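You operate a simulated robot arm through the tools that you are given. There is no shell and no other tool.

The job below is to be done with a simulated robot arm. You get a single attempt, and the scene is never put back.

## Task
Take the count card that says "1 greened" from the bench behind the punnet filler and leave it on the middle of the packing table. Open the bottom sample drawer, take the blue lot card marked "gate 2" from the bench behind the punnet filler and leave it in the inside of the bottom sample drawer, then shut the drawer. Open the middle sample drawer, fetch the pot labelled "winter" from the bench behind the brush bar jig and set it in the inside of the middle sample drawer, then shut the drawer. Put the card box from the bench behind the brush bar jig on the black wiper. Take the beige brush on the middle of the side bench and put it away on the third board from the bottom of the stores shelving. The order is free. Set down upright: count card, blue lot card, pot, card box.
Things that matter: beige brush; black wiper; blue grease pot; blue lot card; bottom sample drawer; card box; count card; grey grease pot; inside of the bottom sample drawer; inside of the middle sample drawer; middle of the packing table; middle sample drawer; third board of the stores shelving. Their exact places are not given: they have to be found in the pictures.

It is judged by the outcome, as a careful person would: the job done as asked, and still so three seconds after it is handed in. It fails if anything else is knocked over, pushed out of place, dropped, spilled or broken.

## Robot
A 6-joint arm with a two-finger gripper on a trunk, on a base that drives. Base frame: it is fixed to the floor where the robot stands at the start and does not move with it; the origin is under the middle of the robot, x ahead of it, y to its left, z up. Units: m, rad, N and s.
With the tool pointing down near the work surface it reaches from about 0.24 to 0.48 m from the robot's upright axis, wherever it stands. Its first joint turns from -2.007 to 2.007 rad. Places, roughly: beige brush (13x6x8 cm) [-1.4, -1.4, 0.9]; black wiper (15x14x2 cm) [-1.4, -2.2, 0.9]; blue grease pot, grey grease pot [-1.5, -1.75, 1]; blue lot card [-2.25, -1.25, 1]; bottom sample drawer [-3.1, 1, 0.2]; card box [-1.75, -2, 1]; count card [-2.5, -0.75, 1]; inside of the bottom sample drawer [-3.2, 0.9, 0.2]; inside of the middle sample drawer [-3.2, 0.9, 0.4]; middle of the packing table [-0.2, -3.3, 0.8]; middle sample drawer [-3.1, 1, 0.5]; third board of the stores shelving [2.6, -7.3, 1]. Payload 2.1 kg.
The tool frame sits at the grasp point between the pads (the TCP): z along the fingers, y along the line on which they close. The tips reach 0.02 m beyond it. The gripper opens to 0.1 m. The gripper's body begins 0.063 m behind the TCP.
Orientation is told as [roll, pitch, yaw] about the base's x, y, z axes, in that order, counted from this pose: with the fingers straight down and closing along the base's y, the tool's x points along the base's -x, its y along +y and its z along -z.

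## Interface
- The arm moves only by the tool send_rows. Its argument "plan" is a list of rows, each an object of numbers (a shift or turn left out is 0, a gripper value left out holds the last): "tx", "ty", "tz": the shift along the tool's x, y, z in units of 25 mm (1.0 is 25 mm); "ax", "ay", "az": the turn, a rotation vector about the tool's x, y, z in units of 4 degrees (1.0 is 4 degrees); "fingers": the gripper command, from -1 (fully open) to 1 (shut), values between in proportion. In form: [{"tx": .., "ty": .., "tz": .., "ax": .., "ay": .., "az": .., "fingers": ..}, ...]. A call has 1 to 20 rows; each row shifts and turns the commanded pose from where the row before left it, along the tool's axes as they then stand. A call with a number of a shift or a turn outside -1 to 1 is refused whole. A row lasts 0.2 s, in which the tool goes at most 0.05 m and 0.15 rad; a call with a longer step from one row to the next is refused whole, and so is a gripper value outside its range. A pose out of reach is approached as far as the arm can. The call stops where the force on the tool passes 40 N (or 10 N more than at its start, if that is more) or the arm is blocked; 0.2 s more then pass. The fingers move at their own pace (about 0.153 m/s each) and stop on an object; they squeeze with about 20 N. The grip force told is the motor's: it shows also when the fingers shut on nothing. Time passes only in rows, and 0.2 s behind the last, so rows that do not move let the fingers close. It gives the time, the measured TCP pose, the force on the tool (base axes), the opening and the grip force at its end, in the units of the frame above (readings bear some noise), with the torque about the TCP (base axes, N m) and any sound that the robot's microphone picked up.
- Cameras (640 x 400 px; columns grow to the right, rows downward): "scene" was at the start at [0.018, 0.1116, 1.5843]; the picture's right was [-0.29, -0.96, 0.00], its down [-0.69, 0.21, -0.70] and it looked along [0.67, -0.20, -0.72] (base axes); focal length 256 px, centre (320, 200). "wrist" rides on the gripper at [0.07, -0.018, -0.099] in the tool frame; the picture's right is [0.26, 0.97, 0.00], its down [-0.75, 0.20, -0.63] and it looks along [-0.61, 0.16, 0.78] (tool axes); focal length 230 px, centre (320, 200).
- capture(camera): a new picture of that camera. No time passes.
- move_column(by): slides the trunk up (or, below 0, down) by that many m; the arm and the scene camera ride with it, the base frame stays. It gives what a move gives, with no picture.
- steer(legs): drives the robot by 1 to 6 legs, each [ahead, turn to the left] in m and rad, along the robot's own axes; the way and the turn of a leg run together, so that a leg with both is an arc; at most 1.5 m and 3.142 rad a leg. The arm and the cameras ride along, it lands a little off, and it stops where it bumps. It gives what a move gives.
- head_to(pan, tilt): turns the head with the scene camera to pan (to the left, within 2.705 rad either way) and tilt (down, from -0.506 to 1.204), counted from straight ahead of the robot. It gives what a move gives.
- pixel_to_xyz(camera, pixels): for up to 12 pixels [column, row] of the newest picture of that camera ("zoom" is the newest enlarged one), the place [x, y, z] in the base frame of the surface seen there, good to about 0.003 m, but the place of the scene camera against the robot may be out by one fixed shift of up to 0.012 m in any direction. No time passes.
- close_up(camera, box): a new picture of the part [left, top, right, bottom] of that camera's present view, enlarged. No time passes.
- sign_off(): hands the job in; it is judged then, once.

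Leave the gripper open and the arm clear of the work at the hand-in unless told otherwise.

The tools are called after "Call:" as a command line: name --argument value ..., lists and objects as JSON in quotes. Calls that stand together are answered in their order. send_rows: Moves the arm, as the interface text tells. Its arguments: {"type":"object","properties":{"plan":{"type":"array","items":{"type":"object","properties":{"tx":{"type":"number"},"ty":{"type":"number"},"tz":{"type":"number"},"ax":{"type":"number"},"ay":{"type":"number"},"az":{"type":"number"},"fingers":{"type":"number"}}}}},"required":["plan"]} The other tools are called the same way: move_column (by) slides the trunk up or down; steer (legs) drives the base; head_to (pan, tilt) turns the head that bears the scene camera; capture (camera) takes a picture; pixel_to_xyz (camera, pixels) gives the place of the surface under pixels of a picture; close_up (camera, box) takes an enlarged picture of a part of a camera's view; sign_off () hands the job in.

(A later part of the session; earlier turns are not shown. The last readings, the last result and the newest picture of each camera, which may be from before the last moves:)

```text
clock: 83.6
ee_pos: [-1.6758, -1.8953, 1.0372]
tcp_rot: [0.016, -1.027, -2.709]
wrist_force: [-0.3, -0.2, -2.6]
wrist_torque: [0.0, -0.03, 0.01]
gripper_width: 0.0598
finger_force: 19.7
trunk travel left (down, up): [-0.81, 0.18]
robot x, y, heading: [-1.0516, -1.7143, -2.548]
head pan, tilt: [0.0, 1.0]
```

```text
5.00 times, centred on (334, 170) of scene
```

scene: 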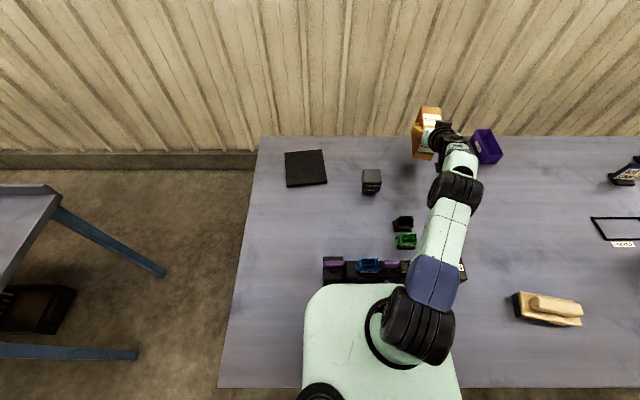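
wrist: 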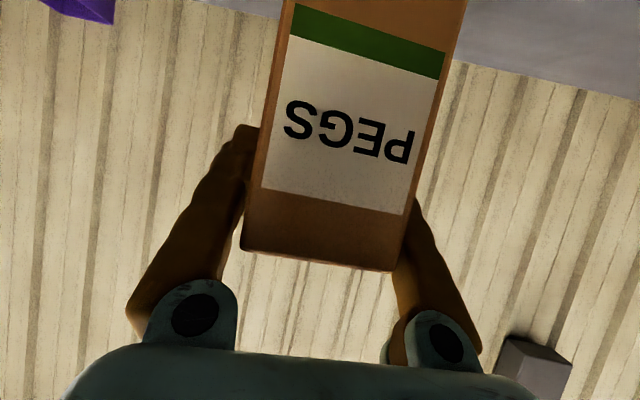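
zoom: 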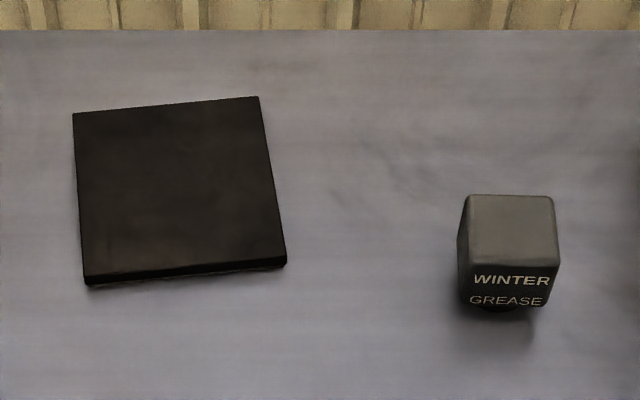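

Call:
pixel_to_xyz --camera "zoom" --pixels '[[76, 118], [256, 101], [283, 255], [88, 275], [172, 185], [470, 200], [550, 200], [555, 258], [465, 258], [510, 230], [350, 150], [200, 330]]'

```text
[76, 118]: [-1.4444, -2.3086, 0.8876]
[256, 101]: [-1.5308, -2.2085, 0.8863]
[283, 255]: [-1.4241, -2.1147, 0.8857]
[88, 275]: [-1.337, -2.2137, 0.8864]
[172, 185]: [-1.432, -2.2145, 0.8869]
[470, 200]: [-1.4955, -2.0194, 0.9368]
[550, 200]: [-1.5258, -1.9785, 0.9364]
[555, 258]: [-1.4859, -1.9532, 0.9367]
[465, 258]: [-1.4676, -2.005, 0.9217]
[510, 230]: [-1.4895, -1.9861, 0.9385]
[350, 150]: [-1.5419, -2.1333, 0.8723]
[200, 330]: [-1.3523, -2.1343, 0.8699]
```

The wiper centre is (-1.4355, -2.205), top z≈0.896, with one side at heading ≈ -2.42. I'll lift higher to clear the pot and carry the box over to the wiper.

Call:
send_rows --plan '[{"tx": -0.6, "tz": -0.363}, {"tx": -0.6, "tz": -0.363}, {"tx": -0.6, "tz": -0.363}, {"ty": 0.9425, "tx": 0.1357, "tz": -0.2247}, {"ty": 0.9425, "tx": 0.1357, "tz": -0.2247}, {"ty": 0.9425, "tx": 0.1357, "tz": -0.2247}, {"ty": 0.9425, "tx": 0.1357, "tz": -0.2247}, {"ty": 0.9425, "tx": 0.1357, "tz": -0.2247}, {"ty": 0.9425, "tx": 0.1357, "tz": -0.2247}, {"ty": 0.9425, "tx": 0.1357, "tz": -0.2247}, {"ty": 0.9425, "tx": 0.1357, "tz": -0.2247}, {"ty": 0.9425, "tx": 0.1357, "tz": -0.2247}, {"ty": 0.9425, "tx": 0.1357, "tz": -0.2247}, {"ty": 0.9425, "tx": 0.1357, "tz": -0.2247}, {"ty": 0.9425, "tx": 0.1357, "tz": -0.2247}, {"ty": 0.9425, "tx": 0.1357, "tz": -0.2247}, {"ty": 0.9425, "tx": 0.1357, "tz": -0.2247}, {"ty": 0.9425, "tx": 0.1357, "tz": -0.2247}, {"ty": 0.9425, "tx": 0.1357, "tz": -0.2247}]'

Call:
send_rows --plan '[{"ax": -0.71, "az": -0.43}, {"ax": -0.71, "az": -0.43}, {"ax": -0.71, "az": -0.43}, {"ax": -0.71, "az": -0.43}, {"ax": -0.71, "az": -0.43}, {}]'

Call:
capture --camera "scene"

```text
clock: 87.6
ee_pos: [-1.5782, -1.9557, 1.0861]
tcp_rot: [0.025, -1.024, -2.711]
wrist_force: [0.1, 0.0, -2.3]
wrist_torque: [0.02, -0.05, 0.01]
gripper_width: 0.0596
finger_force: 19.1
out of reach, approached as far as the arm can: row 8, 9, 10, 11, 12, 13, 14, 15, 16, 17, 18, 19
trunk travel left (down, up): [-0.81, 0.18]
robot x, y, heading: [-1.0556, -1.7136, -2.544]
head pan, tilt: [0.0, 1.0]
```

```text
clock: 89.0
ee_pos: [-1.5758, -1.9576, 1.0878]
tcp_rot: [0.015, -1.029, -2.421]
wrist_force: [-0.7, -0.6, -3.0]
wrist_torque: [0.03, -0.05, 0.0]
gripper_width: 0.0597
finger_force: 20.3
trunk travel left (down, up): [-0.81, 0.18]
robot x, y, heading: [-1.0533, -1.7151, -2.547]
head pan, tilt: [0.0, 1.0]
```

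```text
taken
```

scene: 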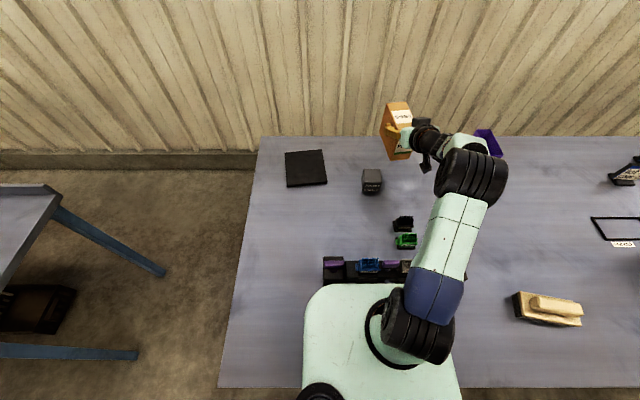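

The shift stalled as the tool heading was too far from radial; turning the tool fixed the yaw at -2.42. I'll continue the carry from here.

Call:
send_rows --plan '[{"ty": 0.928, "tx": -0.071, "tz": 0.117}, {"ty": 0.928, "tx": -0.071, "tz": 0.117}, {"ty": 0.928, "tx": -0.071, "tz": 0.117}, {"ty": 0.928, "tx": -0.071, "tz": 0.117}, {"ty": 0.928, "tx": -0.071, "tz": 0.117}, {"ty": 0.928, "tx": -0.071, "tz": 0.117}, {"ty": 0.928, "tx": -0.071, "tz": 0.117}, {"ty": 0.928, "tx": -0.071, "tz": 0.117}, {"ty": 0.928, "tx": -0.071, "tz": 0.117}, {"ty": 0.928, "tx": -0.071, "tz": 0.117}, {"ty": 0.928, "tx": -0.071, "tz": 0.117}, {"ty": 0.928, "tx": -0.071, "tz": 0.117}, {}]'

Call:
capture --camera "scene"

```text
clock: 91.8
ee_pos: [-1.4989, -2.085, 1.0903]
tcp_rot: [0.021, -1.026, -2.422]
wrist_force: [0.1, 0.5, -1.8]
wrist_torque: [0.04, -0.02, -0.01]
gripper_width: 0.0596
finger_force: 19.5
out of reach, approached as far as the arm can: row 7, 8, 9, 10, 11, 12
trunk travel left (down, up): [-0.81, 0.18]
robot x, y, heading: [-1.0535, -1.7151, -2.544]
head pan, tilt: [0.0, 1.0]
```

```text
taken
```

scene: 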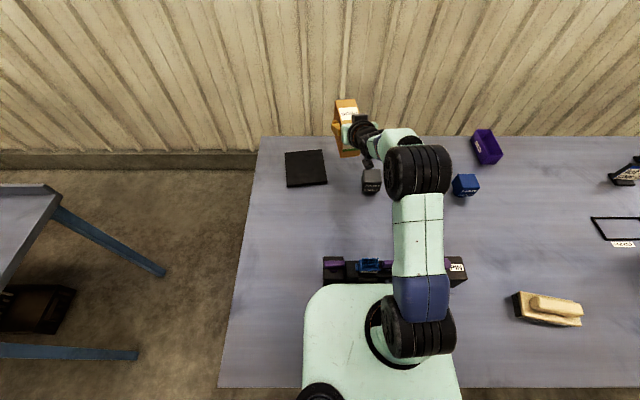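

The tool heading must stay at or left of the radial direction. I'll turn the tool to -2.215 and continue; the box still fits on the wiper with that small angle.

Call:
send_rows --plan '[{"ax": -0.84, "az": -0.51}, {"ax": -0.84, "az": -0.51}, {"ax": -0.84, "az": -0.51}, {"ty": 0.98, "tx": -0.169, "tz": 0.279}, {"ty": 0.98, "tx": -0.169, "tz": 0.279}, {"ty": 0.98, "tx": -0.169, "tz": 0.279}, {"ty": 0.98, "tx": -0.169, "tz": 0.279}, {"ty": 0.98, "tx": -0.169, "tz": 0.279}, {}]'

Call:
capture --camera "scene"

```text
clock: 93.8
ee_pos: [-1.4266, -2.1863, 1.0879]
tcp_rot: [0.036, -1.001, -2.215]
wrist_force: [0.1, 0.3, -2.5]
wrist_torque: [0.03, -0.01, 0.03]
gripper_width: 0.0595
finger_force: 20.1
out of reach, approached as far as the arm can: row 8
trunk travel left (down, up): [-0.81, 0.18]
robot x, y, heading: [-1.0498, -1.7154, -2.543]
head pan, tilt: [0.0, 1.0]
```

```text
taken
```

scene: 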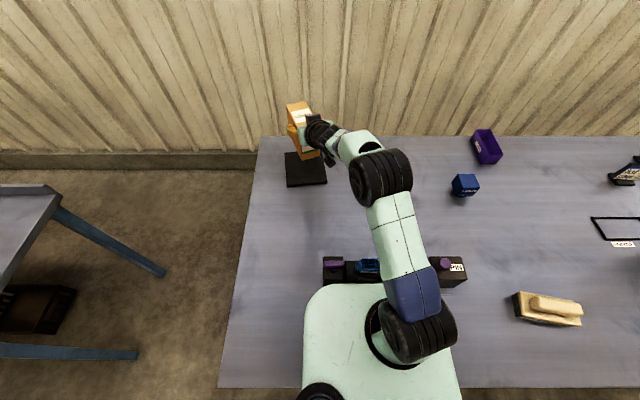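

Over the wiper. I'll restore the small tilt error (box level as gripped) and lower to just above contact.

Call:
send_rows --plan '[{"ay": -0.37, "ax": 0.33}, {"tx": 0.855, "tz": 0.518}, {"tx": 0.855, "tz": 0.518}, {"tx": 0.855, "tz": 0.518}, {"tx": 0.6, "tz": 0.363}, {}]'

Call:
close_up --camera "scene" --box '[250, 90, 410, 190]'

Call:
capture --camera "wrist"

```text
clock: 95.2
ee_pos: [-1.4667, -2.1588, 0.9977]
tcp_rot: [-0.004, -1.054, -2.215]
wrist_force: [-0.1, 0.1, -2.7]
wrist_torque: [0.04, -0.08, 0.0]
gripper_width: 0.0596
finger_force: 19.9
out of reach, approached as far as the arm can: row 1, 2, 3, 4
trunk travel left (down, up): [-0.81, 0.18]
robot x, y, heading: [-1.0548, -1.7127, -2.541]
head pan, tilt: [0.0, 1.0]
```

```text
4.00 times, centred on (330, 140) of scene
```

zoom: 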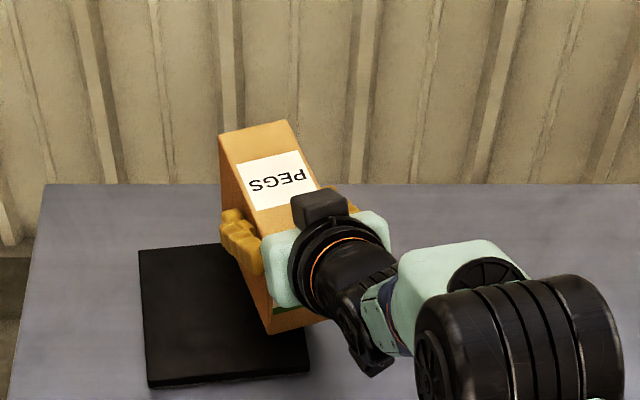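

```text
taken
```

wrist: 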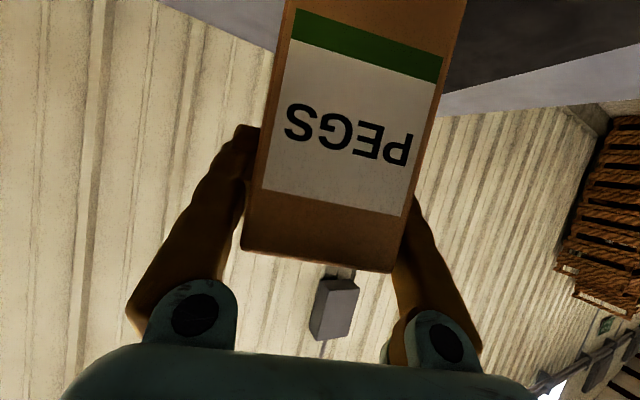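

The arm stalled and shifted aside a bit; box is still held at z=0.998, clear of the wiper. A 4.8° left turn of the base brings the box exactly over the wiper centre, so I'll do that.

Call:
steer --legs '[[0, 0.084]]'

Call:
close_up --camera "scene" --box '[250, 90, 410, 190]'

```text
clock: 96.1
ee_pos: [-1.4293, -2.1926, 0.9976]
tcp_rot: [-0.004, -1.053, -2.131]
wrist_force: [0.3, 0.2, -2.4]
wrist_torque: [0.05, -0.04, -0.04]
gripper_width: 0.0601
finger_force: 19.8
trunk travel left (down, up): [-0.81, 0.18]
robot x, y, heading: [-1.0514, -1.7142, -2.463]
head pan, tilt: [0.0, 1.0]
```

```text
4.00 times, centred on (330, 140) of scene
```

zoom: 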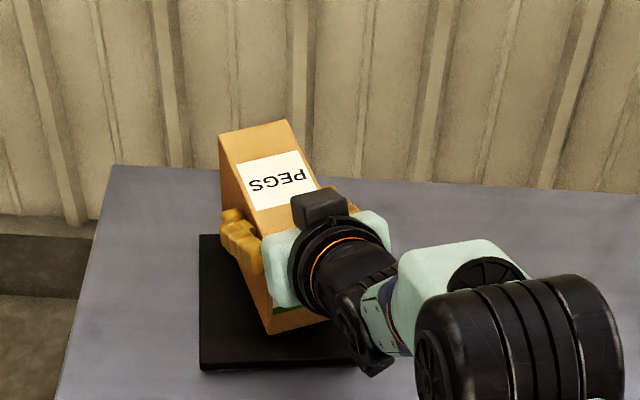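

Box is over the wiper centre. Small level correction first, watching for drift.

Call:
send_rows --plan '[{"ay": 0.37, "ax": -0.24}, {}]'

```text
clock: 96.7
ee_pos: [-1.4299, -2.1923, 0.9973]
tcp_rot: [0.012, -1.027, -2.131]
wrist_force: [-0.9, 0.0, -2.0]
wrist_torque: [0.06, -0.03, -0.02]
gripper_width: 0.0597
finger_force: 20.3
trunk travel left (down, up): [-0.81, 0.18]
robot x, y, heading: [-1.0525, -1.7171, -2.463]
head pan, tilt: [0.0, 1.0]
```

Level now. Lowering gently until contact.

Call:
send_rows --plan '[{"tx": 0.214, "tz": 0.13}, {"tx": 0.214, "tz": 0.13}, {"tx": 0.06, "tz": 0.036}, {"tx": 0.06, "tz": 0.036}, {}]'

```text
clock: 97.9
ee_pos: [-1.4283, -2.1923, 0.9823]
tcp_rot: [0.011, -1.028, -2.13]
wrist_force: [-0.4, 0.0, -2.0]
wrist_torque: [0.07, -0.04, 0.0]
gripper_width: 0.0597
finger_force: 19.6
trunk travel left (down, up): [-0.81, 0.18]
robot x, y, heading: [-1.0523, -1.715, -2.465]
head pan, tilt: [0.0, 1.0]
```

Call:
send_rows --plan '[{"tx": 0.06, "tz": 0.036}, {}, {"tx": 0.06, "tz": 0.036}, {}]'

```text
clock: 98.9
ee_pos: [-1.4273, -2.1928, 0.9809]
tcp_rot: [0.01, -1.037, -2.127]
wrist_force: [-2.5, -1.7, 12.4]
wrist_torque: [0.64, 0.23, 0.14]
gripper_width: 0.0597
finger_force: 19.9
trunk travel left (down, up): [-0.81, 0.18]
robot x, y, heading: [-1.0545, -1.7142, -2.469]
head pan, tilt: [0.0, 1.0]
```

Contact at z=0.981 (12 N). Opening and backing out along the tool axis.

Call:
send_rows --plan '[{"tx": -0.05, "tz": -0.03, "fingers": 0.2}, {"fingers": -0.4}, {"fingers": -1}, {}, {"tz": -0.6}, {"tz": -0.8}, {"tz": -0.8}, {"tx": -0.6, "tz": -0.36}, {"tx": -0.6, "tz": -0.36}, {"tx": -0.6, "tz": -0.36}, {}]'

Call:
capture --camera "scene"

Call:
close_up --camera "scene" --box '[250, 90, 410, 190]'

```text
clock: 101.3
ee_pos: [-1.4022, -2.1549, 1.0606]
tcp_rot: [0.013, -1.027, -2.131]
wrist_force: [0.4, -0.3, 0.0]
wrist_torque: [-0.01, 0.0, 0.01]
gripper_width: 0.0998
finger_force: 0.0
trunk travel left (down, up): [-0.81, 0.18]
robot x, y, heading: [-1.0548, -1.7137, -2.46]
head pan, tilt: [0.0, 1.0]
```

```text
taken
```

scene: 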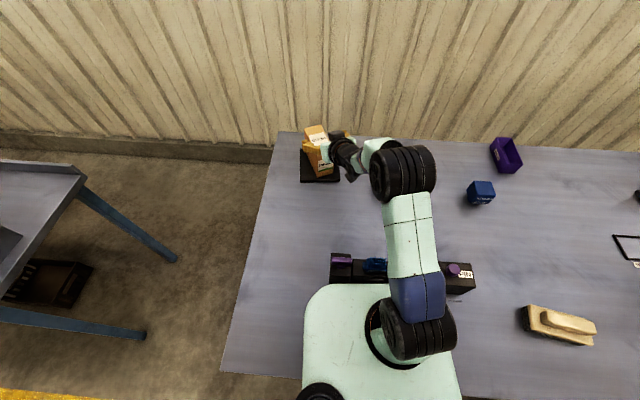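

```text
4.00 times, centred on (330, 140) of scene
```

zoom: 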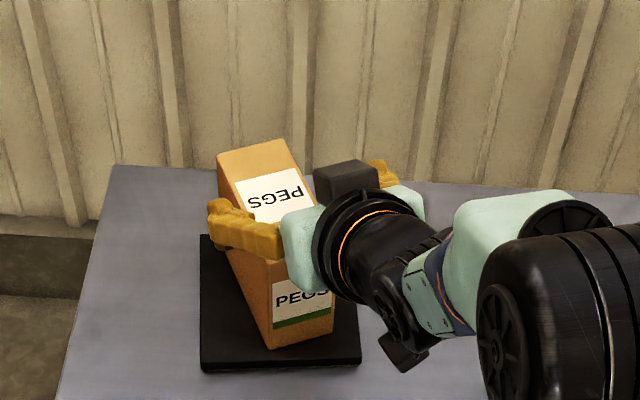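

The card box stands on the wiper. Next the "winter" pot: I'll raise and swing the tool right, back behind the pot.

Call:
send_rows --plan '[{"tx": -0.855, "tz": -0.518}, {"ax": 0.57, "az": 0.345, "tx": 0.28, "tz": -0.462, "ty": -0.773}, {"ax": 0.57, "az": 0.345, "tx": 0.28, "tz": -0.462, "ty": -0.773}, {"ax": 0.57, "az": 0.345, "tx": 0.28, "tz": -0.462, "ty": -0.773}, {"ax": 0.57, "az": 0.345, "tx": 0.28, "tz": -0.462, "ty": -0.773}, {"ax": 0.57, "az": 0.345, "tx": 0.28, "tz": -0.462, "ty": -0.773}, {"ax": 0.57, "az": 0.345, "tx": 0.28, "tz": -0.462, "ty": -0.773}, {"ax": 0.57, "az": 0.345, "tx": 0.28, "tz": -0.462, "ty": -0.773}, {"ax": 0.57, "az": 0.345, "tx": 0.28, "tz": -0.462, "ty": -0.773}, {"ax": 0.57, "az": 0.345, "tx": 0.28, "tz": -0.462, "ty": -0.773}, {}]'

Call:
send_rows --plan '[{"ay": 0.92}, {"ay": 0.92}, {"ay": 0.92}, {"ay": 0.92}, {"ay": 0.92}, {"ay": 0.92}, {"ay": 0.92}, {"ay": 0.92}, {"ay": 0.92}, {"ay": 0.92}, {}]'

Call:
capture --camera "wrist"

Call:
capture --camera "scene"

```text
clock: 103.7
ee_pos: [-1.4509, -1.9477, 1.0862]
tcp_rot: [0.011, -1.024, -2.548]
wrist_force: [-0.1, 0.3, 0.6]
wrist_torque: [0.02, -0.03, -0.01]
gripper_width: 0.1
finger_force: 0.1
trunk travel left (down, up): [-0.81, 0.18]
robot x, y, heading: [-1.0541, -1.7177, -2.462]
head pan, tilt: [0.0, 1.0]
```

```text
clock: 106.1
ee_pos: [-1.442, -1.9644, 1.0877]
tcp_rot: [0.091, -0.625, -2.529]
wrist_force: [0.2, 0.5, 0.5]
wrist_torque: [0.01, -0.01, 0.02]
gripper_width: 0.1
finger_force: 0.0
out of reach, approached as far as the arm can: row 4, 5, 7, 9
trunk travel left (down, up): [-0.81, 0.18]
robot x, y, heading: [-1.0498, -1.7172, -2.462]
head pan, tilt: [0.0, 1.0]
```

```text
taken
```

wrist: 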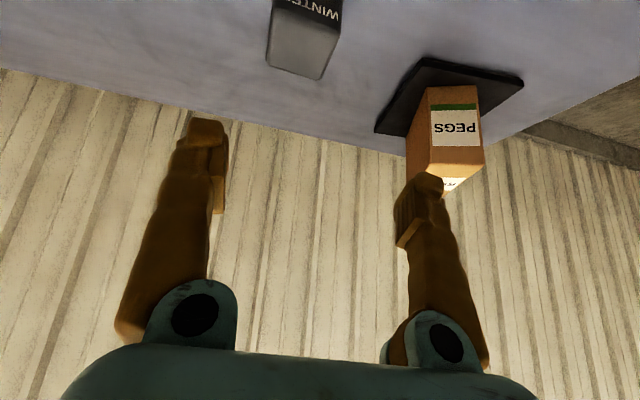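

```text
taken
```

scene: 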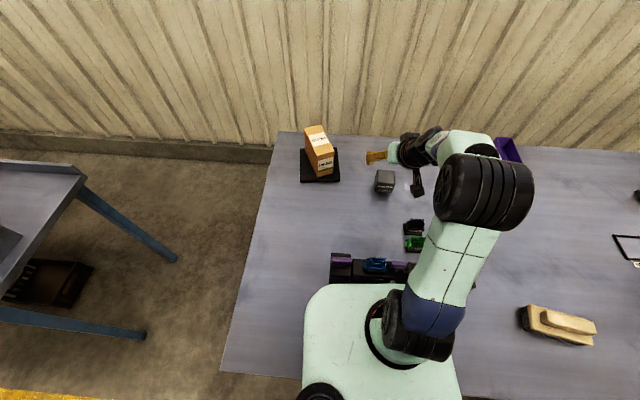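

The tilt only partly followed (36° now). I'll move forward over the pot while correcting the roll, then continue untilting.

Call:
send_rows --plan '[{"tx": -0.81, "tz": 0.587, "ty": -0.32, "ax": 0.65}, {"tx": -0.81, "tz": 0.587, "ty": -0.32, "ax": 0.65}, {}]'

Call:
send_rows --plan '[{"ay": 0.9}, {"ay": 0.9}, {"ay": 0.9}, {"ay": 0.9}, {}]'

```text
clock: 106.9
ee_pos: [-1.4913, -1.9808, 1.0866]
tcp_rot: [-0.002, -0.628, -2.527]
wrist_force: [-0.4, 0.1, 0.7]
wrist_torque: [-0.02, 0.02, 0.01]
gripper_width: 0.1003
finger_force: 0.1
trunk travel left (down, up): [-0.81, 0.18]
robot x, y, heading: [-1.051, -1.715, -2.463]
head pan, tilt: [0.0, 1.0]
```

```text
clock: 108.1
ee_pos: [-1.4927, -1.9813, 1.0866]
tcp_rot: [0.0, -0.375, -2.529]
wrist_force: [-0.7, -0.4, -0.5]
wrist_torque: [0.01, 0.0, -0.02]
gripper_width: 0.1
finger_force: 0.0
trunk travel left (down, up): [-0.81, 0.18]
robot x, y, heading: [-1.0538, -1.717, -2.463]
head pan, tilt: [0.0, 1.0]
```

Now the tool is right above the pot at 21.5° tilt. Checking the pot in the wrist camera.

Call:
capture --camera "wrist"

```text
taken
```

wrist: 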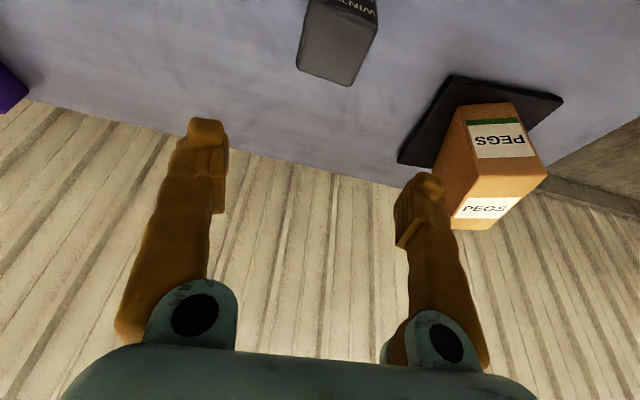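

Call:
pixel_to_xyz --camera "wrist" --pixels '[[310, 5], [375, 20], [300, 68], [350, 83], [335, 45], [360, 8], [405, 160], [525, 113], [440, 160]]'

```text
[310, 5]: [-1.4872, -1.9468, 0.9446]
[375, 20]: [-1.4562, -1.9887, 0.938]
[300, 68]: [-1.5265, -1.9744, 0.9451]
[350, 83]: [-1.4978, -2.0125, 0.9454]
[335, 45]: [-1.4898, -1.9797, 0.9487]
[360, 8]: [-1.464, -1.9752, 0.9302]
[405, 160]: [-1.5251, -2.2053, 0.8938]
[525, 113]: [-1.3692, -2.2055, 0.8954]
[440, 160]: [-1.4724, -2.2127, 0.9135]
```

Pot's top is centred under the TCP and aligned (heading 215°). Descending 16 cm.

Call:
send_rows --plan '[{"tx": 0.335, "tz": 0.851}, {"tx": 0.335, "tz": 0.851}, {"tx": 0.335, "tz": 0.851}, {"tx": 0.335, "tz": 0.851}, {"tx": 0.335, "tz": 0.851}, {"tx": 0.335, "tz": 0.851}, {"tx": 0.335, "tz": 0.851}, {}]'

Call:
capture --camera "wrist"

Call:
close_up --camera "scene" --box '[330, 120, 490, 220]'

```text
clock: 109.9
ee_pos: [-1.4922, -1.9803, 0.9243]
tcp_rot: [-0.002, -0.377, -2.525]
wrist_force: [0.1, 0.4, 0.2]
wrist_torque: [0.0, 0.02, -0.01]
gripper_width: 0.0997
finger_force: 0.0
trunk travel left (down, up): [-0.81, 0.18]
robot x, y, heading: [-1.0516, -1.7139, -2.459]
head pan, tilt: [0.0, 1.0]
```

```text
taken
```

wrist: 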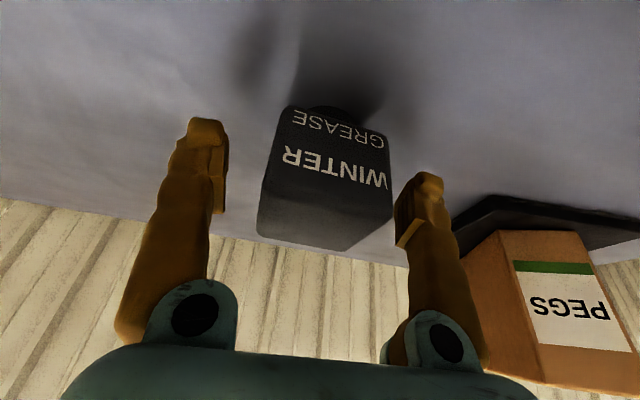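

```text
4.00 times, centred on (410, 170) of scene
```

zoom: 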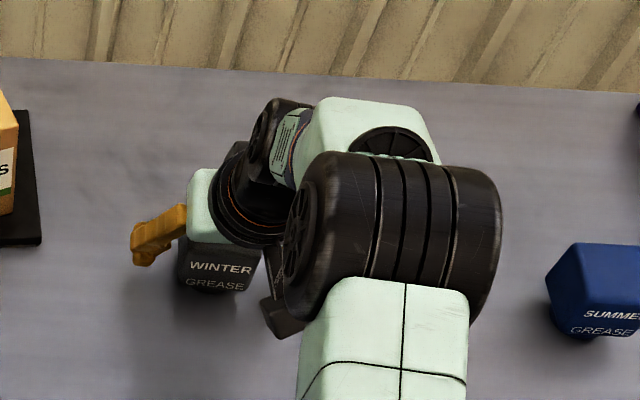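

The fingers straddle the pot body. Closing.

Call:
send_rows --plan '[{"fingers": 0.0}, {"fingers": 0.4}, {"fingers": 1}, {"fingers": 1}, {"fingers": 1}]'

Call:
send_rows --plan '[{"tx": -0.18, "tz": -0.465}, {"tx": -0.335, "tz": -0.851}, {"tx": -0.335, "tz": -0.851}, {"tx": -0.335, "tz": -0.851}, {"tx": -0.335, "tz": -0.851}, {"tx": -0.335, "tz": -0.851}, {"tx": -0.335, "tz": -0.851}, {"tx": -0.335, "tz": -0.851}, {}]'

Call:
capture --camera "wrist"

```text
clock: 111.1
ee_pos: [-1.4915, -1.9793, 0.9234]
tcp_rot: [0.001, -0.376, -2.528]
wrist_force: [-0.6, -0.4, 0.3]
wrist_torque: [0.05, -0.01, -0.03]
gripper_width: 0.058
finger_force: 19.8
trunk travel left (down, up): [-0.81, 0.18]
robot x, y, heading: [-1.0518, -1.7135, -2.464]
head pan, tilt: [0.0, 1.0]
```

```text
clock: 113.1
ee_pos: [-1.4906, -1.9816, 1.1004]
tcp_rot: [0.0, -0.375, -2.529]
wrist_force: [-0.2, -0.1, -2.5]
wrist_torque: [0.04, 0.0, 0.01]
gripper_width: 0.0576
finger_force: 20.6
trunk travel left (down, up): [-0.81, 0.18]
robot x, y, heading: [-1.0529, -1.7143, -2.455]
head pan, tilt: [0.0, 1.0]
```

```text
taken
```

wrist: 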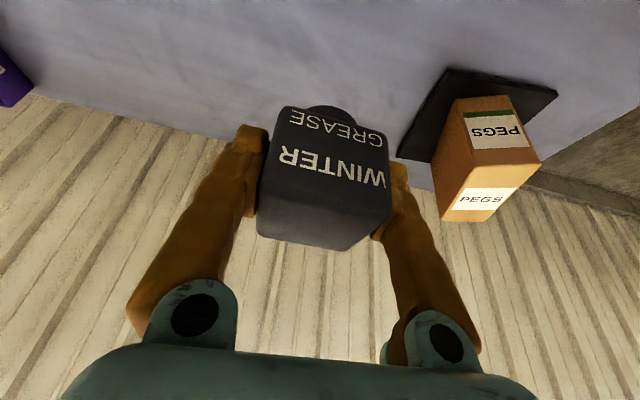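

The pot is held securely (bottom about 4.4 cm below TCP). The drawer must be open first, so I'll look toward the sample bench to decide where to park the pot meanwhile.

Call:
head_to --pan -1.1 --tilt 0.5

Call:
capture --camera "scene"

Call:
close_up --camera "scene" --box '[320, 80, 560, 230]'

```text
clock: 114.4
ee_pos: [-1.4903, -1.9824, 1.0989]
tcp_rot: [-0.001, -0.375, -2.529]
wrist_force: [-0.2, 0.3, -2.0]
wrist_torque: [-0.04, -0.01, 0.02]
gripper_width: 0.0575
finger_force: 20.2
trunk travel left (down, up): [-0.81, 0.18]
robot x, y, heading: [-1.051, -1.7136, -2.459]
head pan, tilt: [-1.1, 0.499]
```

```text
taken
```

scene: 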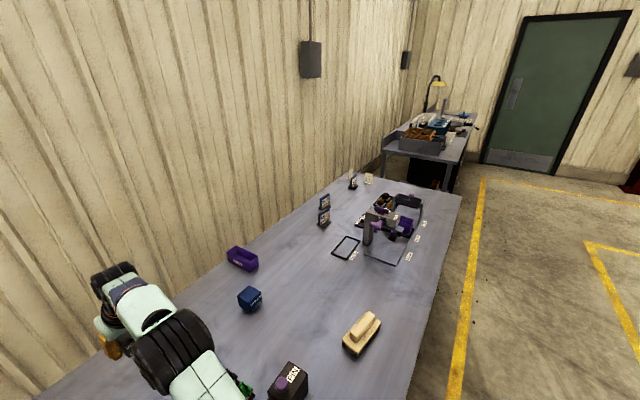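

```text
2.67 times, centred on (440, 155) of scene
```

zoom: 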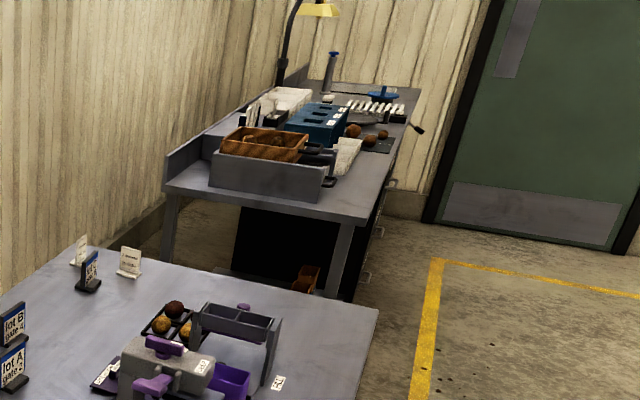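

The sample bench top is cluttered, so I'll put the pot back on its free spot, and open the drawer first.

Call:
send_rows --plan '[{"tx": 0.335, "tz": 0.851}, {"tx": 0.335, "tz": 0.851}, {"tx": 0.335, "tz": 0.851}, {"tx": 0.335, "tz": 0.851}, {"tx": 0.335, "tz": 0.851}, {"tx": 0.335, "tz": 0.851}, {"tx": 0.335, "tz": 0.851}, {"tx": 0.15, "tz": 0.37}, {}]'

```text
clock: 116.4
ee_pos: [-1.4909, -1.9791, 0.9279]
tcp_rot: [0.001, -0.375, -2.526]
wrist_force: [-0.3, -0.6, -3.1]
wrist_torque: [-0.02, 0.01, 0.01]
gripper_width: 0.0575
finger_force: 19.6
trunk travel left (down, up): [-0.81, 0.18]
robot x, y, heading: [-1.0506, -1.7178, -2.456]
head pan, tilt: [-1.1, 0.499]
```

Call:
send_rows --plan '[{"tx": 0.04, "tz": 0.1}, {}, {"tx": 0.03, "tz": 0.08}, {}]'

```text
clock: 117.4
ee_pos: [-1.4905, -1.9806, 0.9237]
tcp_rot: [0.0, -0.375, -2.527]
wrist_force: [0.4, 0.4, -2.1]
wrist_torque: [-0.01, 0.0, -0.01]
gripper_width: 0.0573
finger_force: 19.7
trunk travel left (down, up): [-0.81, 0.18]
robot x, y, heading: [-1.0551, -1.7173, -2.463]
head pan, tilt: [-1.1, 0.499]
```

Not quite in contact yet; 1–2 mm more, then release and back up.

Call:
send_rows --plan '[{"tx": 0.02, "tz": 0.05}, {}, {"fingers": 0.3}, {"fingers": -0.3}, {"fingers": -1}, {}, {"tx": -0.2, "tz": -0.5}, {"tx": -0.335, "tz": -0.851}, {"tx": -0.335, "tz": -0.851}, {"tx": -0.335, "tz": -0.851}, {"tx": -0.335, "tz": -0.851}, {"tx": -0.335, "tz": -0.851}, {"tx": -0.335, "tz": -0.851}, {"tx": -0.335, "tz": -0.851}, {"tx": -0.335, "tz": -0.851}, {}]'

Call:
capture --camera "wrist"

```text
clock: 120.8
ee_pos: [-1.4901, -1.9807, 1.1214]
tcp_rot: [0.001, -0.377, -2.53]
wrist_force: [0.1, -0.9, 0.5]
wrist_torque: [0.0, 0.01, -0.05]
gripper_width: 0.1001
finger_force: 0.0
trunk travel left (down, up): [-0.81, 0.18]
robot x, y, heading: [-1.0523, -1.714, -2.466]
head pan, tilt: [-1.1, 0.499]
```

```text
taken
```

wrist: 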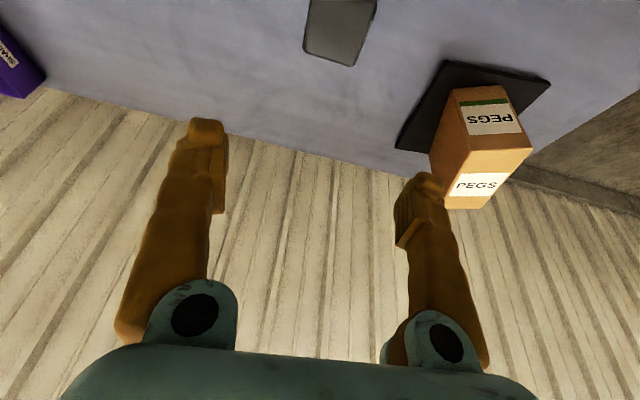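

The pot stands back in place. Now I'll back out and drive along the aisle to the sample drawers, retracting the arm first isn't needed (arm stays above everything).

Call:
steer --legs '[[-0.75, 0], [0, -1.656], [1.5, 0], [0.9, 0]]'

Call:
head_to --pan 0.8 --tilt 0.5

Call:
capture --camera "scene"

```text
clock: 140.2
ee_pos: [-2.0442, 1.1924, 1.1214]
tcp_rot: [0.0, -0.377, 2.109]
wrist_force: [0.4, 0.6, 0.5]
wrist_torque: [0.0, 0.02, -0.01]
gripper_width: 0.1002
finger_force: 0.0
trunk travel left (down, up): [-0.81, 0.18]
robot x, y, heading: [-1.8126, 0.7334, 2.177]
head pan, tilt: [-1.1, 0.499]
```

```text
clock: 142.0
ee_pos: [-2.0455, 1.1913, 1.1218]
tcp_rot: [-0.001, -0.377, 2.107]
wrist_force: [0.6, -0.3, 0.0]
wrist_torque: [-0.01, 0.03, 0.05]
gripper_width: 0.1001
finger_force: 0.1
trunk travel left (down, up): [-0.81, 0.18]
robot x, y, heading: [-1.8125, 0.7358, 2.172]
head pan, tilt: [0.799, 0.499]
```

```text
taken
```

scene: 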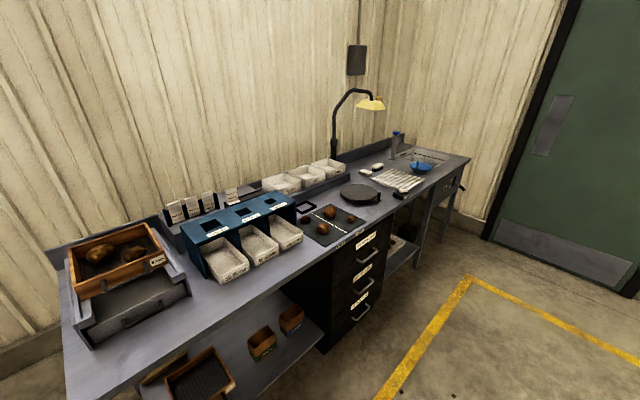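

I can see the three drawers with bow handles. I'll enlarge and measure.

Call:
close_up --camera "scene" --box '[300, 200, 428, 280]'

Call:
capture --camera "scene"

Call:
close_up --camera "scene" --box '[300, 220, 460, 350]'

```text
5.00 times, centred on (364, 240) of scene
```

zoom: 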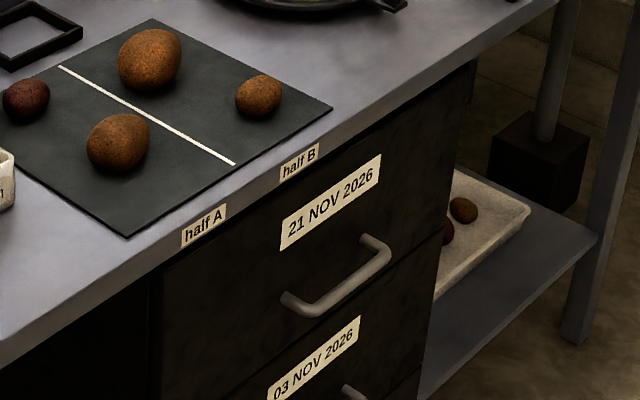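

```text
taken
```

scene: 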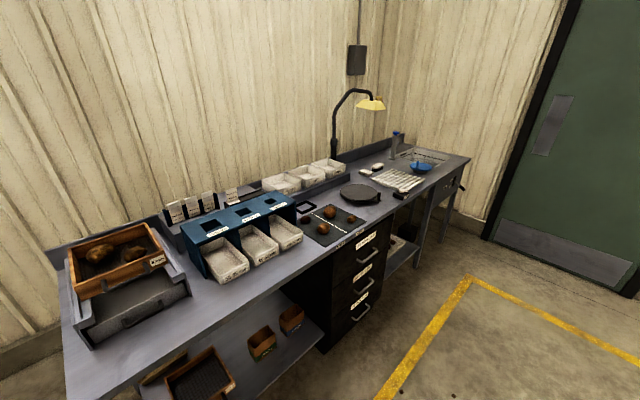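

```text
3.08 times, centred on (380, 285) of scene
```

zoom: 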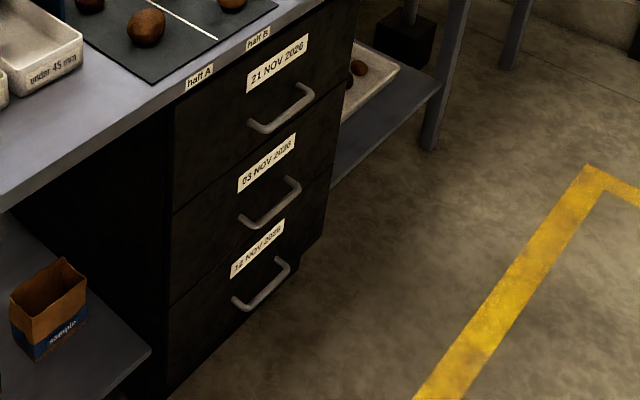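

Call:
pixel_to_xyz --camera "zoom" --pixels '[[260, 128], [305, 102], [247, 221], [290, 198], [240, 303], [282, 275], [175, 115], [325, 50], [180, 340], [310, 240], [172, 300], [270, 160]]'

```text
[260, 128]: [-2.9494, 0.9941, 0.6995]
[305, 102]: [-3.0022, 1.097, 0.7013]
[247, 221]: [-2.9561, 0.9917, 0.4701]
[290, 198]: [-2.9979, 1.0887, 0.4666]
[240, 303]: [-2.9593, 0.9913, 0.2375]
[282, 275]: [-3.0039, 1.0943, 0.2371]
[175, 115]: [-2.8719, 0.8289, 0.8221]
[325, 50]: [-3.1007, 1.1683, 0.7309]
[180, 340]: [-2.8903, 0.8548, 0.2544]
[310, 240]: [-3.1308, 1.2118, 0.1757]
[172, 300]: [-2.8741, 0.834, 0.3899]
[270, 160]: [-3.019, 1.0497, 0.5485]
```

The drawer face plane and the handles are measured: the handle centre is ahead along the bench by 0.91 m and the handles sit 4 cm proud of the face at z≈0.71/0.478/0.247. I'll drive along and turn left to face them.

Call:
steer --legs '[[0.91, -0.004], [0, 1.57]]'

Call:
head_to --pan 0.0 --tilt 0.75

Call:
capture --camera "scene"

```text
clock: 150.8
ee_pos: [-2.8115, 1.2886, 1.1218]
tcp_rot: [-0.002, -0.379, -2.605]
wrist_force: [0.2, -0.3, -0.6]
wrist_torque: [0.0, 0.02, -0.01]
gripper_width: 0.0999
finger_force: 0.1
trunk travel left (down, up): [-0.81, 0.18]
robot x, y, heading: [-2.3534, 1.5183, -2.536]
head pan, tilt: [0.799, 0.499]
```

```text
clock: 151.9
ee_pos: [-2.8125, 1.2875, 1.1211]
tcp_rot: [0.0, -0.377, -2.606]
wrist_force: [-0.7, 0.9, -0.2]
wrist_torque: [0.0, 0.01, 0.03]
gripper_width: 0.0999
finger_force: 0.0
trunk travel left (down, up): [-0.81, 0.18]
robot x, y, heading: [-2.3533, 1.5173, -2.546]
head pan, tilt: [0.0, 0.75]
```

```text
taken
```

scene: 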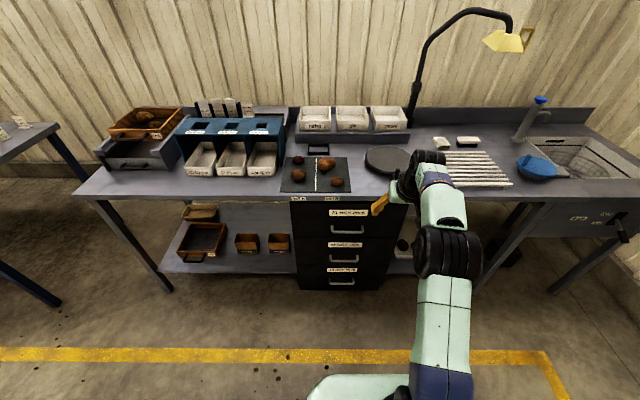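

Call:
pixel_to_xyz --camera "scene" --pixels '[[330, 231], [363, 231], [332, 259], [357, 259], [330, 282], [354, 282], [292, 220], [382, 280], [300, 285], [345, 246], [340, 270], [420, 280]]'

Call:
close_up --camera "scene" --box '[280, 190, 408, 300]'

```text
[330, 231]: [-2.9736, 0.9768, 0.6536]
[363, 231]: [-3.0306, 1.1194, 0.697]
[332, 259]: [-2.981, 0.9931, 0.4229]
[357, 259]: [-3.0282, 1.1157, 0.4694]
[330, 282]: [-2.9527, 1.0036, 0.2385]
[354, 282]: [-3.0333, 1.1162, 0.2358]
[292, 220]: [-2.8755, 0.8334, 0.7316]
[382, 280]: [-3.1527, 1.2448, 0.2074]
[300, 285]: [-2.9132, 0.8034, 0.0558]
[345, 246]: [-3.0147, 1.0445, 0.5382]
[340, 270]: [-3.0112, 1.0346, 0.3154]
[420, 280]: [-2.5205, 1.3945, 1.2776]
```

```text
3.64 times, centred on (344, 245) of scene
```

zoom: 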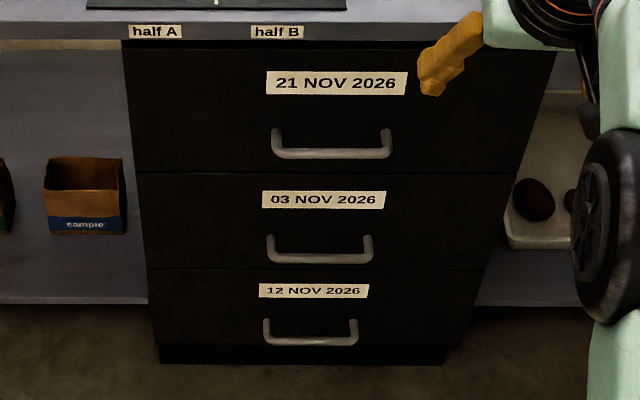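

Call:
pixel_to_xyz --camera "zoom" --pixels '[[272, 340], [310, 341], [350, 340], [278, 258], [318, 259], [365, 257], [283, 152], [330, 153], [385, 152], [267, 322], [356, 322], [310, 330]]'

```text
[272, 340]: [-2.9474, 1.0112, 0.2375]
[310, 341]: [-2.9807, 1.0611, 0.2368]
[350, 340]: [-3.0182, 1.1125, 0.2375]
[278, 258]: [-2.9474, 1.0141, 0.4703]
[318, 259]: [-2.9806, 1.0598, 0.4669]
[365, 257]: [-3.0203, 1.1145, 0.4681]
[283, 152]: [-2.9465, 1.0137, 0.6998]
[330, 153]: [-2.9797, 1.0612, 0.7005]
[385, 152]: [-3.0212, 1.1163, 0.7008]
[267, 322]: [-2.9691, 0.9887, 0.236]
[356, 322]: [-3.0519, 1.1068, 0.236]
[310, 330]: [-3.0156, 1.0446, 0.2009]
```

Handle bars measured: bottom bar at z≈0.2465, with a ~3 cm gap behind it. I'll lower the trunk by 0.6 m and set the tool vertical, pulled in.

Call:
move_column --by -0.6

Call:
send_rows --plan '[{"ay": 0.9, "tx": 0.62, "tz": -0.23}, {"ay": 0.9, "tx": 0.63, "tz": -0.19}, {"ay": 0.9, "tx": 0.64, "tz": -0.15}, {"ay": 0.9, "tx": 0.65, "tz": -0.11}, {"ay": 0.9, "tx": 0.66, "tz": -0.07}, {"ay": 0.9, "tx": 0.66, "tz": -0.03}, {}]'

Call:
send_rows --plan '[{"az": -1}, {"az": -1}, {"az": -1}, {"az": -1}, {"az": -1}, {"az": -1}, {"az": -1}, {"az": -1}, {"az": -1}, {"az": -1}, {"az": -1}, {"az": -1}, {}]'

```text
refused: -0.6 is not a number from -0.4 to 0.4
```

```text
clock: 153.5
ee_pos: [-2.7256, 1.3389, 1.12]
tcp_rot: [0.001, 0.001, -2.605]
wrist_force: [0.3, -0.8, 0.1]
wrist_torque: [0.0, -0.02, 0.01]
gripper_width: 0.1002
finger_force: 0.1
trunk travel left (down, up): [-0.81, 0.18]
robot x, y, heading: [-2.353, 1.5182, -2.539]
head pan, tilt: [0.0, 0.75]
```

```text
clock: 156.3
ee_pos: [-2.726, 1.3384, 1.1199]
tcp_rot: [0.001, -0.001, -1.766]
wrist_force: [0.1, -0.2, -0.2]
wrist_torque: [-0.02, 0.0, 0.01]
gripper_width: 0.1001
finger_force: 0.0
trunk travel left (down, up): [-0.81, 0.18]
robot x, y, heading: [-2.3551, 1.52, -2.54]
head pan, tilt: [0.0, 0.75]
```

The trunk step is limited to 0.4 m; I'll go down in two steps and finish the turn.

Call:
send_rows --plan '[{"az": -0.95}, {"az": -0.95}, {"az": -0.95}, {"az": -0.95}, {"az": -0.95}, {"az": -0.95}, {"az": -0.95}, {"az": -0.95}, {"az": -0.95}, {"az": -0.95}, {"az": -0.95}, {"az": -0.9}, {}]'

Call:
move_column --by -0.4

Call:
move_column --by -0.2

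Call:
capture --camera "wrist"

Call:
capture --camera "scene"

```text
clock: 159.1
ee_pos: [-2.7264, 1.3393, 1.119]
tcp_rot: [-0.001, 0.0, -0.975]
wrist_force: [0.2, -0.5, 0.7]
wrist_torque: [0.0, 0.04, -0.01]
gripper_width: 0.0999
finger_force: 0.0
trunk travel left (down, up): [-0.81, 0.18]
robot x, y, heading: [-2.3557, 1.5191, -2.542]
head pan, tilt: [0.0, 0.75]
```

```text
clock: 163.0
ee_pos: [-2.726, 1.3387, 0.7187]
tcp_rot: [-0.002, 0.001, -0.976]
wrist_force: [-0.4, 0.3, 0.5]
wrist_torque: [0.01, -0.03, -0.02]
gripper_width: 0.0999
finger_force: 0.1
trunk travel left (down, up): [-0.41, 0.58]
robot x, y, heading: [-2.3564, 1.5212, -2.541]
head pan, tilt: [0.0, 0.75]
```

```text
clock: 165.1
ee_pos: [-2.7263, 1.3387, 0.5187]
tcp_rot: [-0.001, -0.001, -0.975]
wrist_force: [-1.1, 0.1, 0.8]
wrist_torque: [-0.01, 0.01, -0.01]
gripper_width: 0.0999
finger_force: 0.0
trunk travel left (down, up): [-0.21, 0.78]
robot x, y, heading: [-2.3536, 1.5196, -2.538]
head pan, tilt: [0.0, 0.75]
```

```text
taken
```

wrist: 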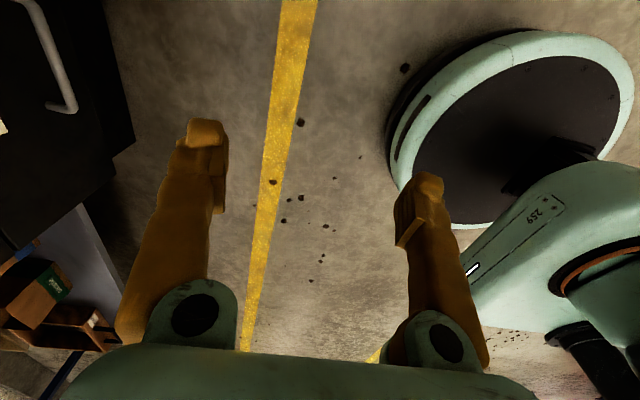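

```text
taken
```

scene: 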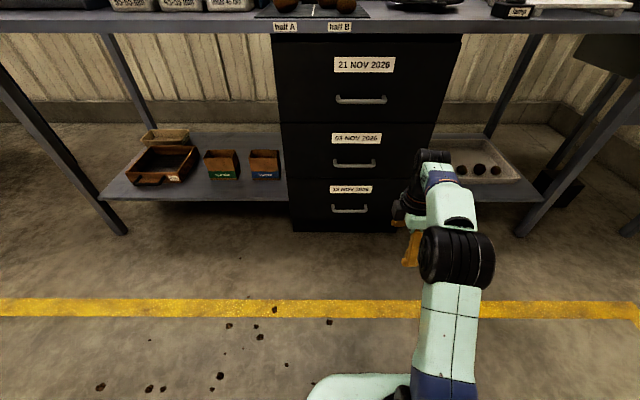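

The middle handle would block a vertical gripper at the bottom handle, so I'll approach it with the tool nearly horizontal, fingers above and below the bar. Lower the trunk 0.15 m and tilt the tool forward by 80° while extending.

Call:
move_column --by -0.15

Call:
send_rows --plan '[{"ax": 1, "tx": -0.155, "ty": -0.38, "tz": 0.013}, {"ax": 1, "tx": -0.155, "ty": -0.378, "tz": 0.04}, {"ax": 1, "tx": -0.155, "ty": -0.374, "tz": 0.066}, {"ax": 1, "tx": -0.155, "ty": -0.369, "tz": 0.092}, {"ax": 1, "tx": -0.155, "ty": -0.361, "tz": 0.117}, {"ax": 1, "tx": -0.155, "ty": -0.352, "tz": 0.142}, {"ax": 1, "tx": -0.155, "ty": -0.342, "tz": 0.167}, {"ax": 1, "tx": -0.155, "ty": -0.329, "tz": 0.19}, {"ax": 1, "tx": -0.155, "ty": -0.315, "tz": 0.2125}, {"ax": 1, "tx": -0.155, "ty": -0.3, "tz": 0.234}, {"ax": 1, "tx": -0.155, "ty": -0.282, "tz": 0.254}, {"ax": 1, "tx": -0.155, "ty": -0.264, "tz": 0.273}, {"ax": 1, "tx": -0.155, "ty": -0.244, "tz": 0.291}, {"ax": 1, "tx": -0.155, "ty": -0.223, "tz": 0.307}, {"ax": 1, "tx": -0.155, "ty": -0.201, "tz": 0.322}, {"ax": 1, "tx": -0.155, "ty": -0.178, "tz": 0.336}, {"ax": 1, "tx": -0.155, "ty": -0.155, "tz": 0.347}, {"ax": 1, "tx": -0.155, "ty": -0.13, "tz": 0.357}, {"ax": 1, "tx": -0.155, "ty": -0.105, "tz": 0.365}, {"ax": 1, "tx": -0.155, "ty": -0.079, "tz": 0.372}]'

Call:
capture --camera "scene"

Call:
capture --camera "wrist"

```text
clock: 166.9
ee_pos: [-2.7265, 1.3397, 0.37]
tcp_rot: [0.0, 0.001, -0.976]
wrist_force: [0.3, 0.2, 0.4]
wrist_torque: [0.01, -0.01, -0.02]
gripper_width: 0.1002
finger_force: 0.1
trunk travel left (down, up): [-0.06, 0.93]
robot x, y, heading: [-2.3557, 1.5177, -2.543]
head pan, tilt: [0.0, 0.75]
```

```text
clock: 171.1
ee_pos: [-2.841, 1.18, 0.3579]
tcp_rot: [-1.342, 0.018, -0.998]
wrist_force: [-0.3, 0.6, -0.6]
wrist_torque: [0.01, -0.02, 0.0]
gripper_width: 0.1
finger_force: 0.1
out of reach, approached as far as the arm can: row 13
trunk travel left (down, up): [-0.06, 0.93]
robot x, y, heading: [-2.3509, 1.5168, -2.543]
head pan, tilt: [0.0, 0.75]
```

```text
taken
```

scene: 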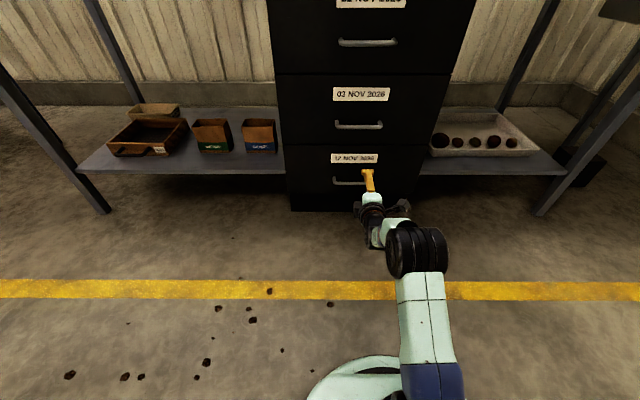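

```text
taken
```

wrist: 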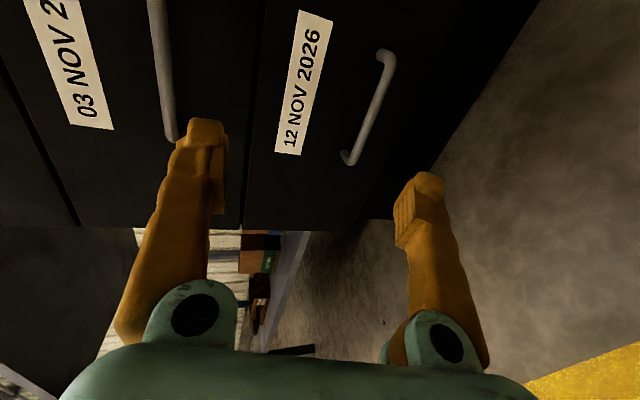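

The wrist camera now sees the bottom handle well. Measuring its bar.

Call:
pixel_to_xyz --camera "wrist" --pixels '[[388, 75], [378, 98], [371, 115], [364, 132], [357, 148], [382, 52], [346, 157], [345, 110], [166, 80], [170, 110]]'

```text
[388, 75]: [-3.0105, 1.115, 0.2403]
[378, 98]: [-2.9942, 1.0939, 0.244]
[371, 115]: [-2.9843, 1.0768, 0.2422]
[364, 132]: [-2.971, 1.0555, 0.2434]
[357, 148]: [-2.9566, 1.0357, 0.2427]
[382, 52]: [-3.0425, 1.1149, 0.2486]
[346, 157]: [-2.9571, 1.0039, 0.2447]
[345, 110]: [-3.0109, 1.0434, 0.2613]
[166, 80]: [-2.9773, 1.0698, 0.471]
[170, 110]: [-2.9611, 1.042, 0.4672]
```

Bar centre: D=1.871, u=2.552, z=0.244. I'll lower the tool to bar height with the fingers half open.

Call:
send_rows --plan '[{"tx": -0.152, "ty": 0.888, "tz": 0.205, "fingers": 0.0}, {"tx": -0.152, "ty": 0.888, "tz": 0.205}, {"tx": -0.152, "ty": 0.888, "tz": 0.205}, {"tx": -0.152, "ty": 0.888, "tz": 0.205}, {"tx": -0.152, "ty": 0.888, "tz": 0.205}, {}]'

Call:
steer --legs '[[0.12, 0]]'

Call:
capture --camera "wrist"

```text
clock: 172.5
ee_pos: [-2.8289, 1.1669, 0.2429]
tcp_rot: [-1.34, 0.016, -0.996]
wrist_force: [0.8, 0.0, 0.3]
wrist_torque: [-0.02, 0.0, -0.06]
gripper_width: 0.05
finger_force: 0.0
trunk travel left (down, up): [-0.06, 0.93]
robot x, y, heading: [-2.3542, 1.5187, -2.54]
head pan, tilt: [0.0, 0.75]
```

```text
clock: 173.7
ee_pos: [-2.928, 1.0981, 0.2438]
tcp_rot: [-1.341, 0.018, -0.996]
wrist_force: [0.4, 0.4, 0.2]
wrist_torque: [0.02, 0.0, -0.01]
gripper_width: 0.0499
finger_force: 0.1
trunk travel left (down, up): [-0.06, 0.93]
robot x, y, heading: [-2.4537, 1.4481, -2.54]
head pan, tilt: [0.0, 0.75]
```

```text
taken
```

wrist: 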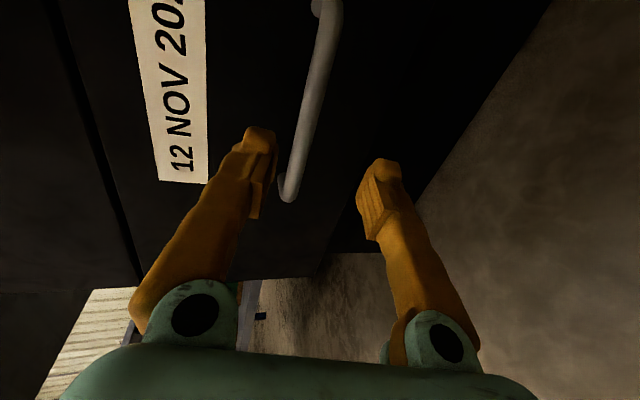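

Bar lies between the fingers, 6 cm ahead. Re-measuring the bar from here.

Call:
pixel_to_xyz --camera "wrist" --pixels '[[331, 40], [320, 75], [311, 110], [302, 150], [293, 185]]'

```text
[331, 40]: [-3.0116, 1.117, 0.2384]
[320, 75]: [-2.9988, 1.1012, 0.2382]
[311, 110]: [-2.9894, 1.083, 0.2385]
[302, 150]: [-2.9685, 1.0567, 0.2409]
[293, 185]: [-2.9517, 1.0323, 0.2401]
```

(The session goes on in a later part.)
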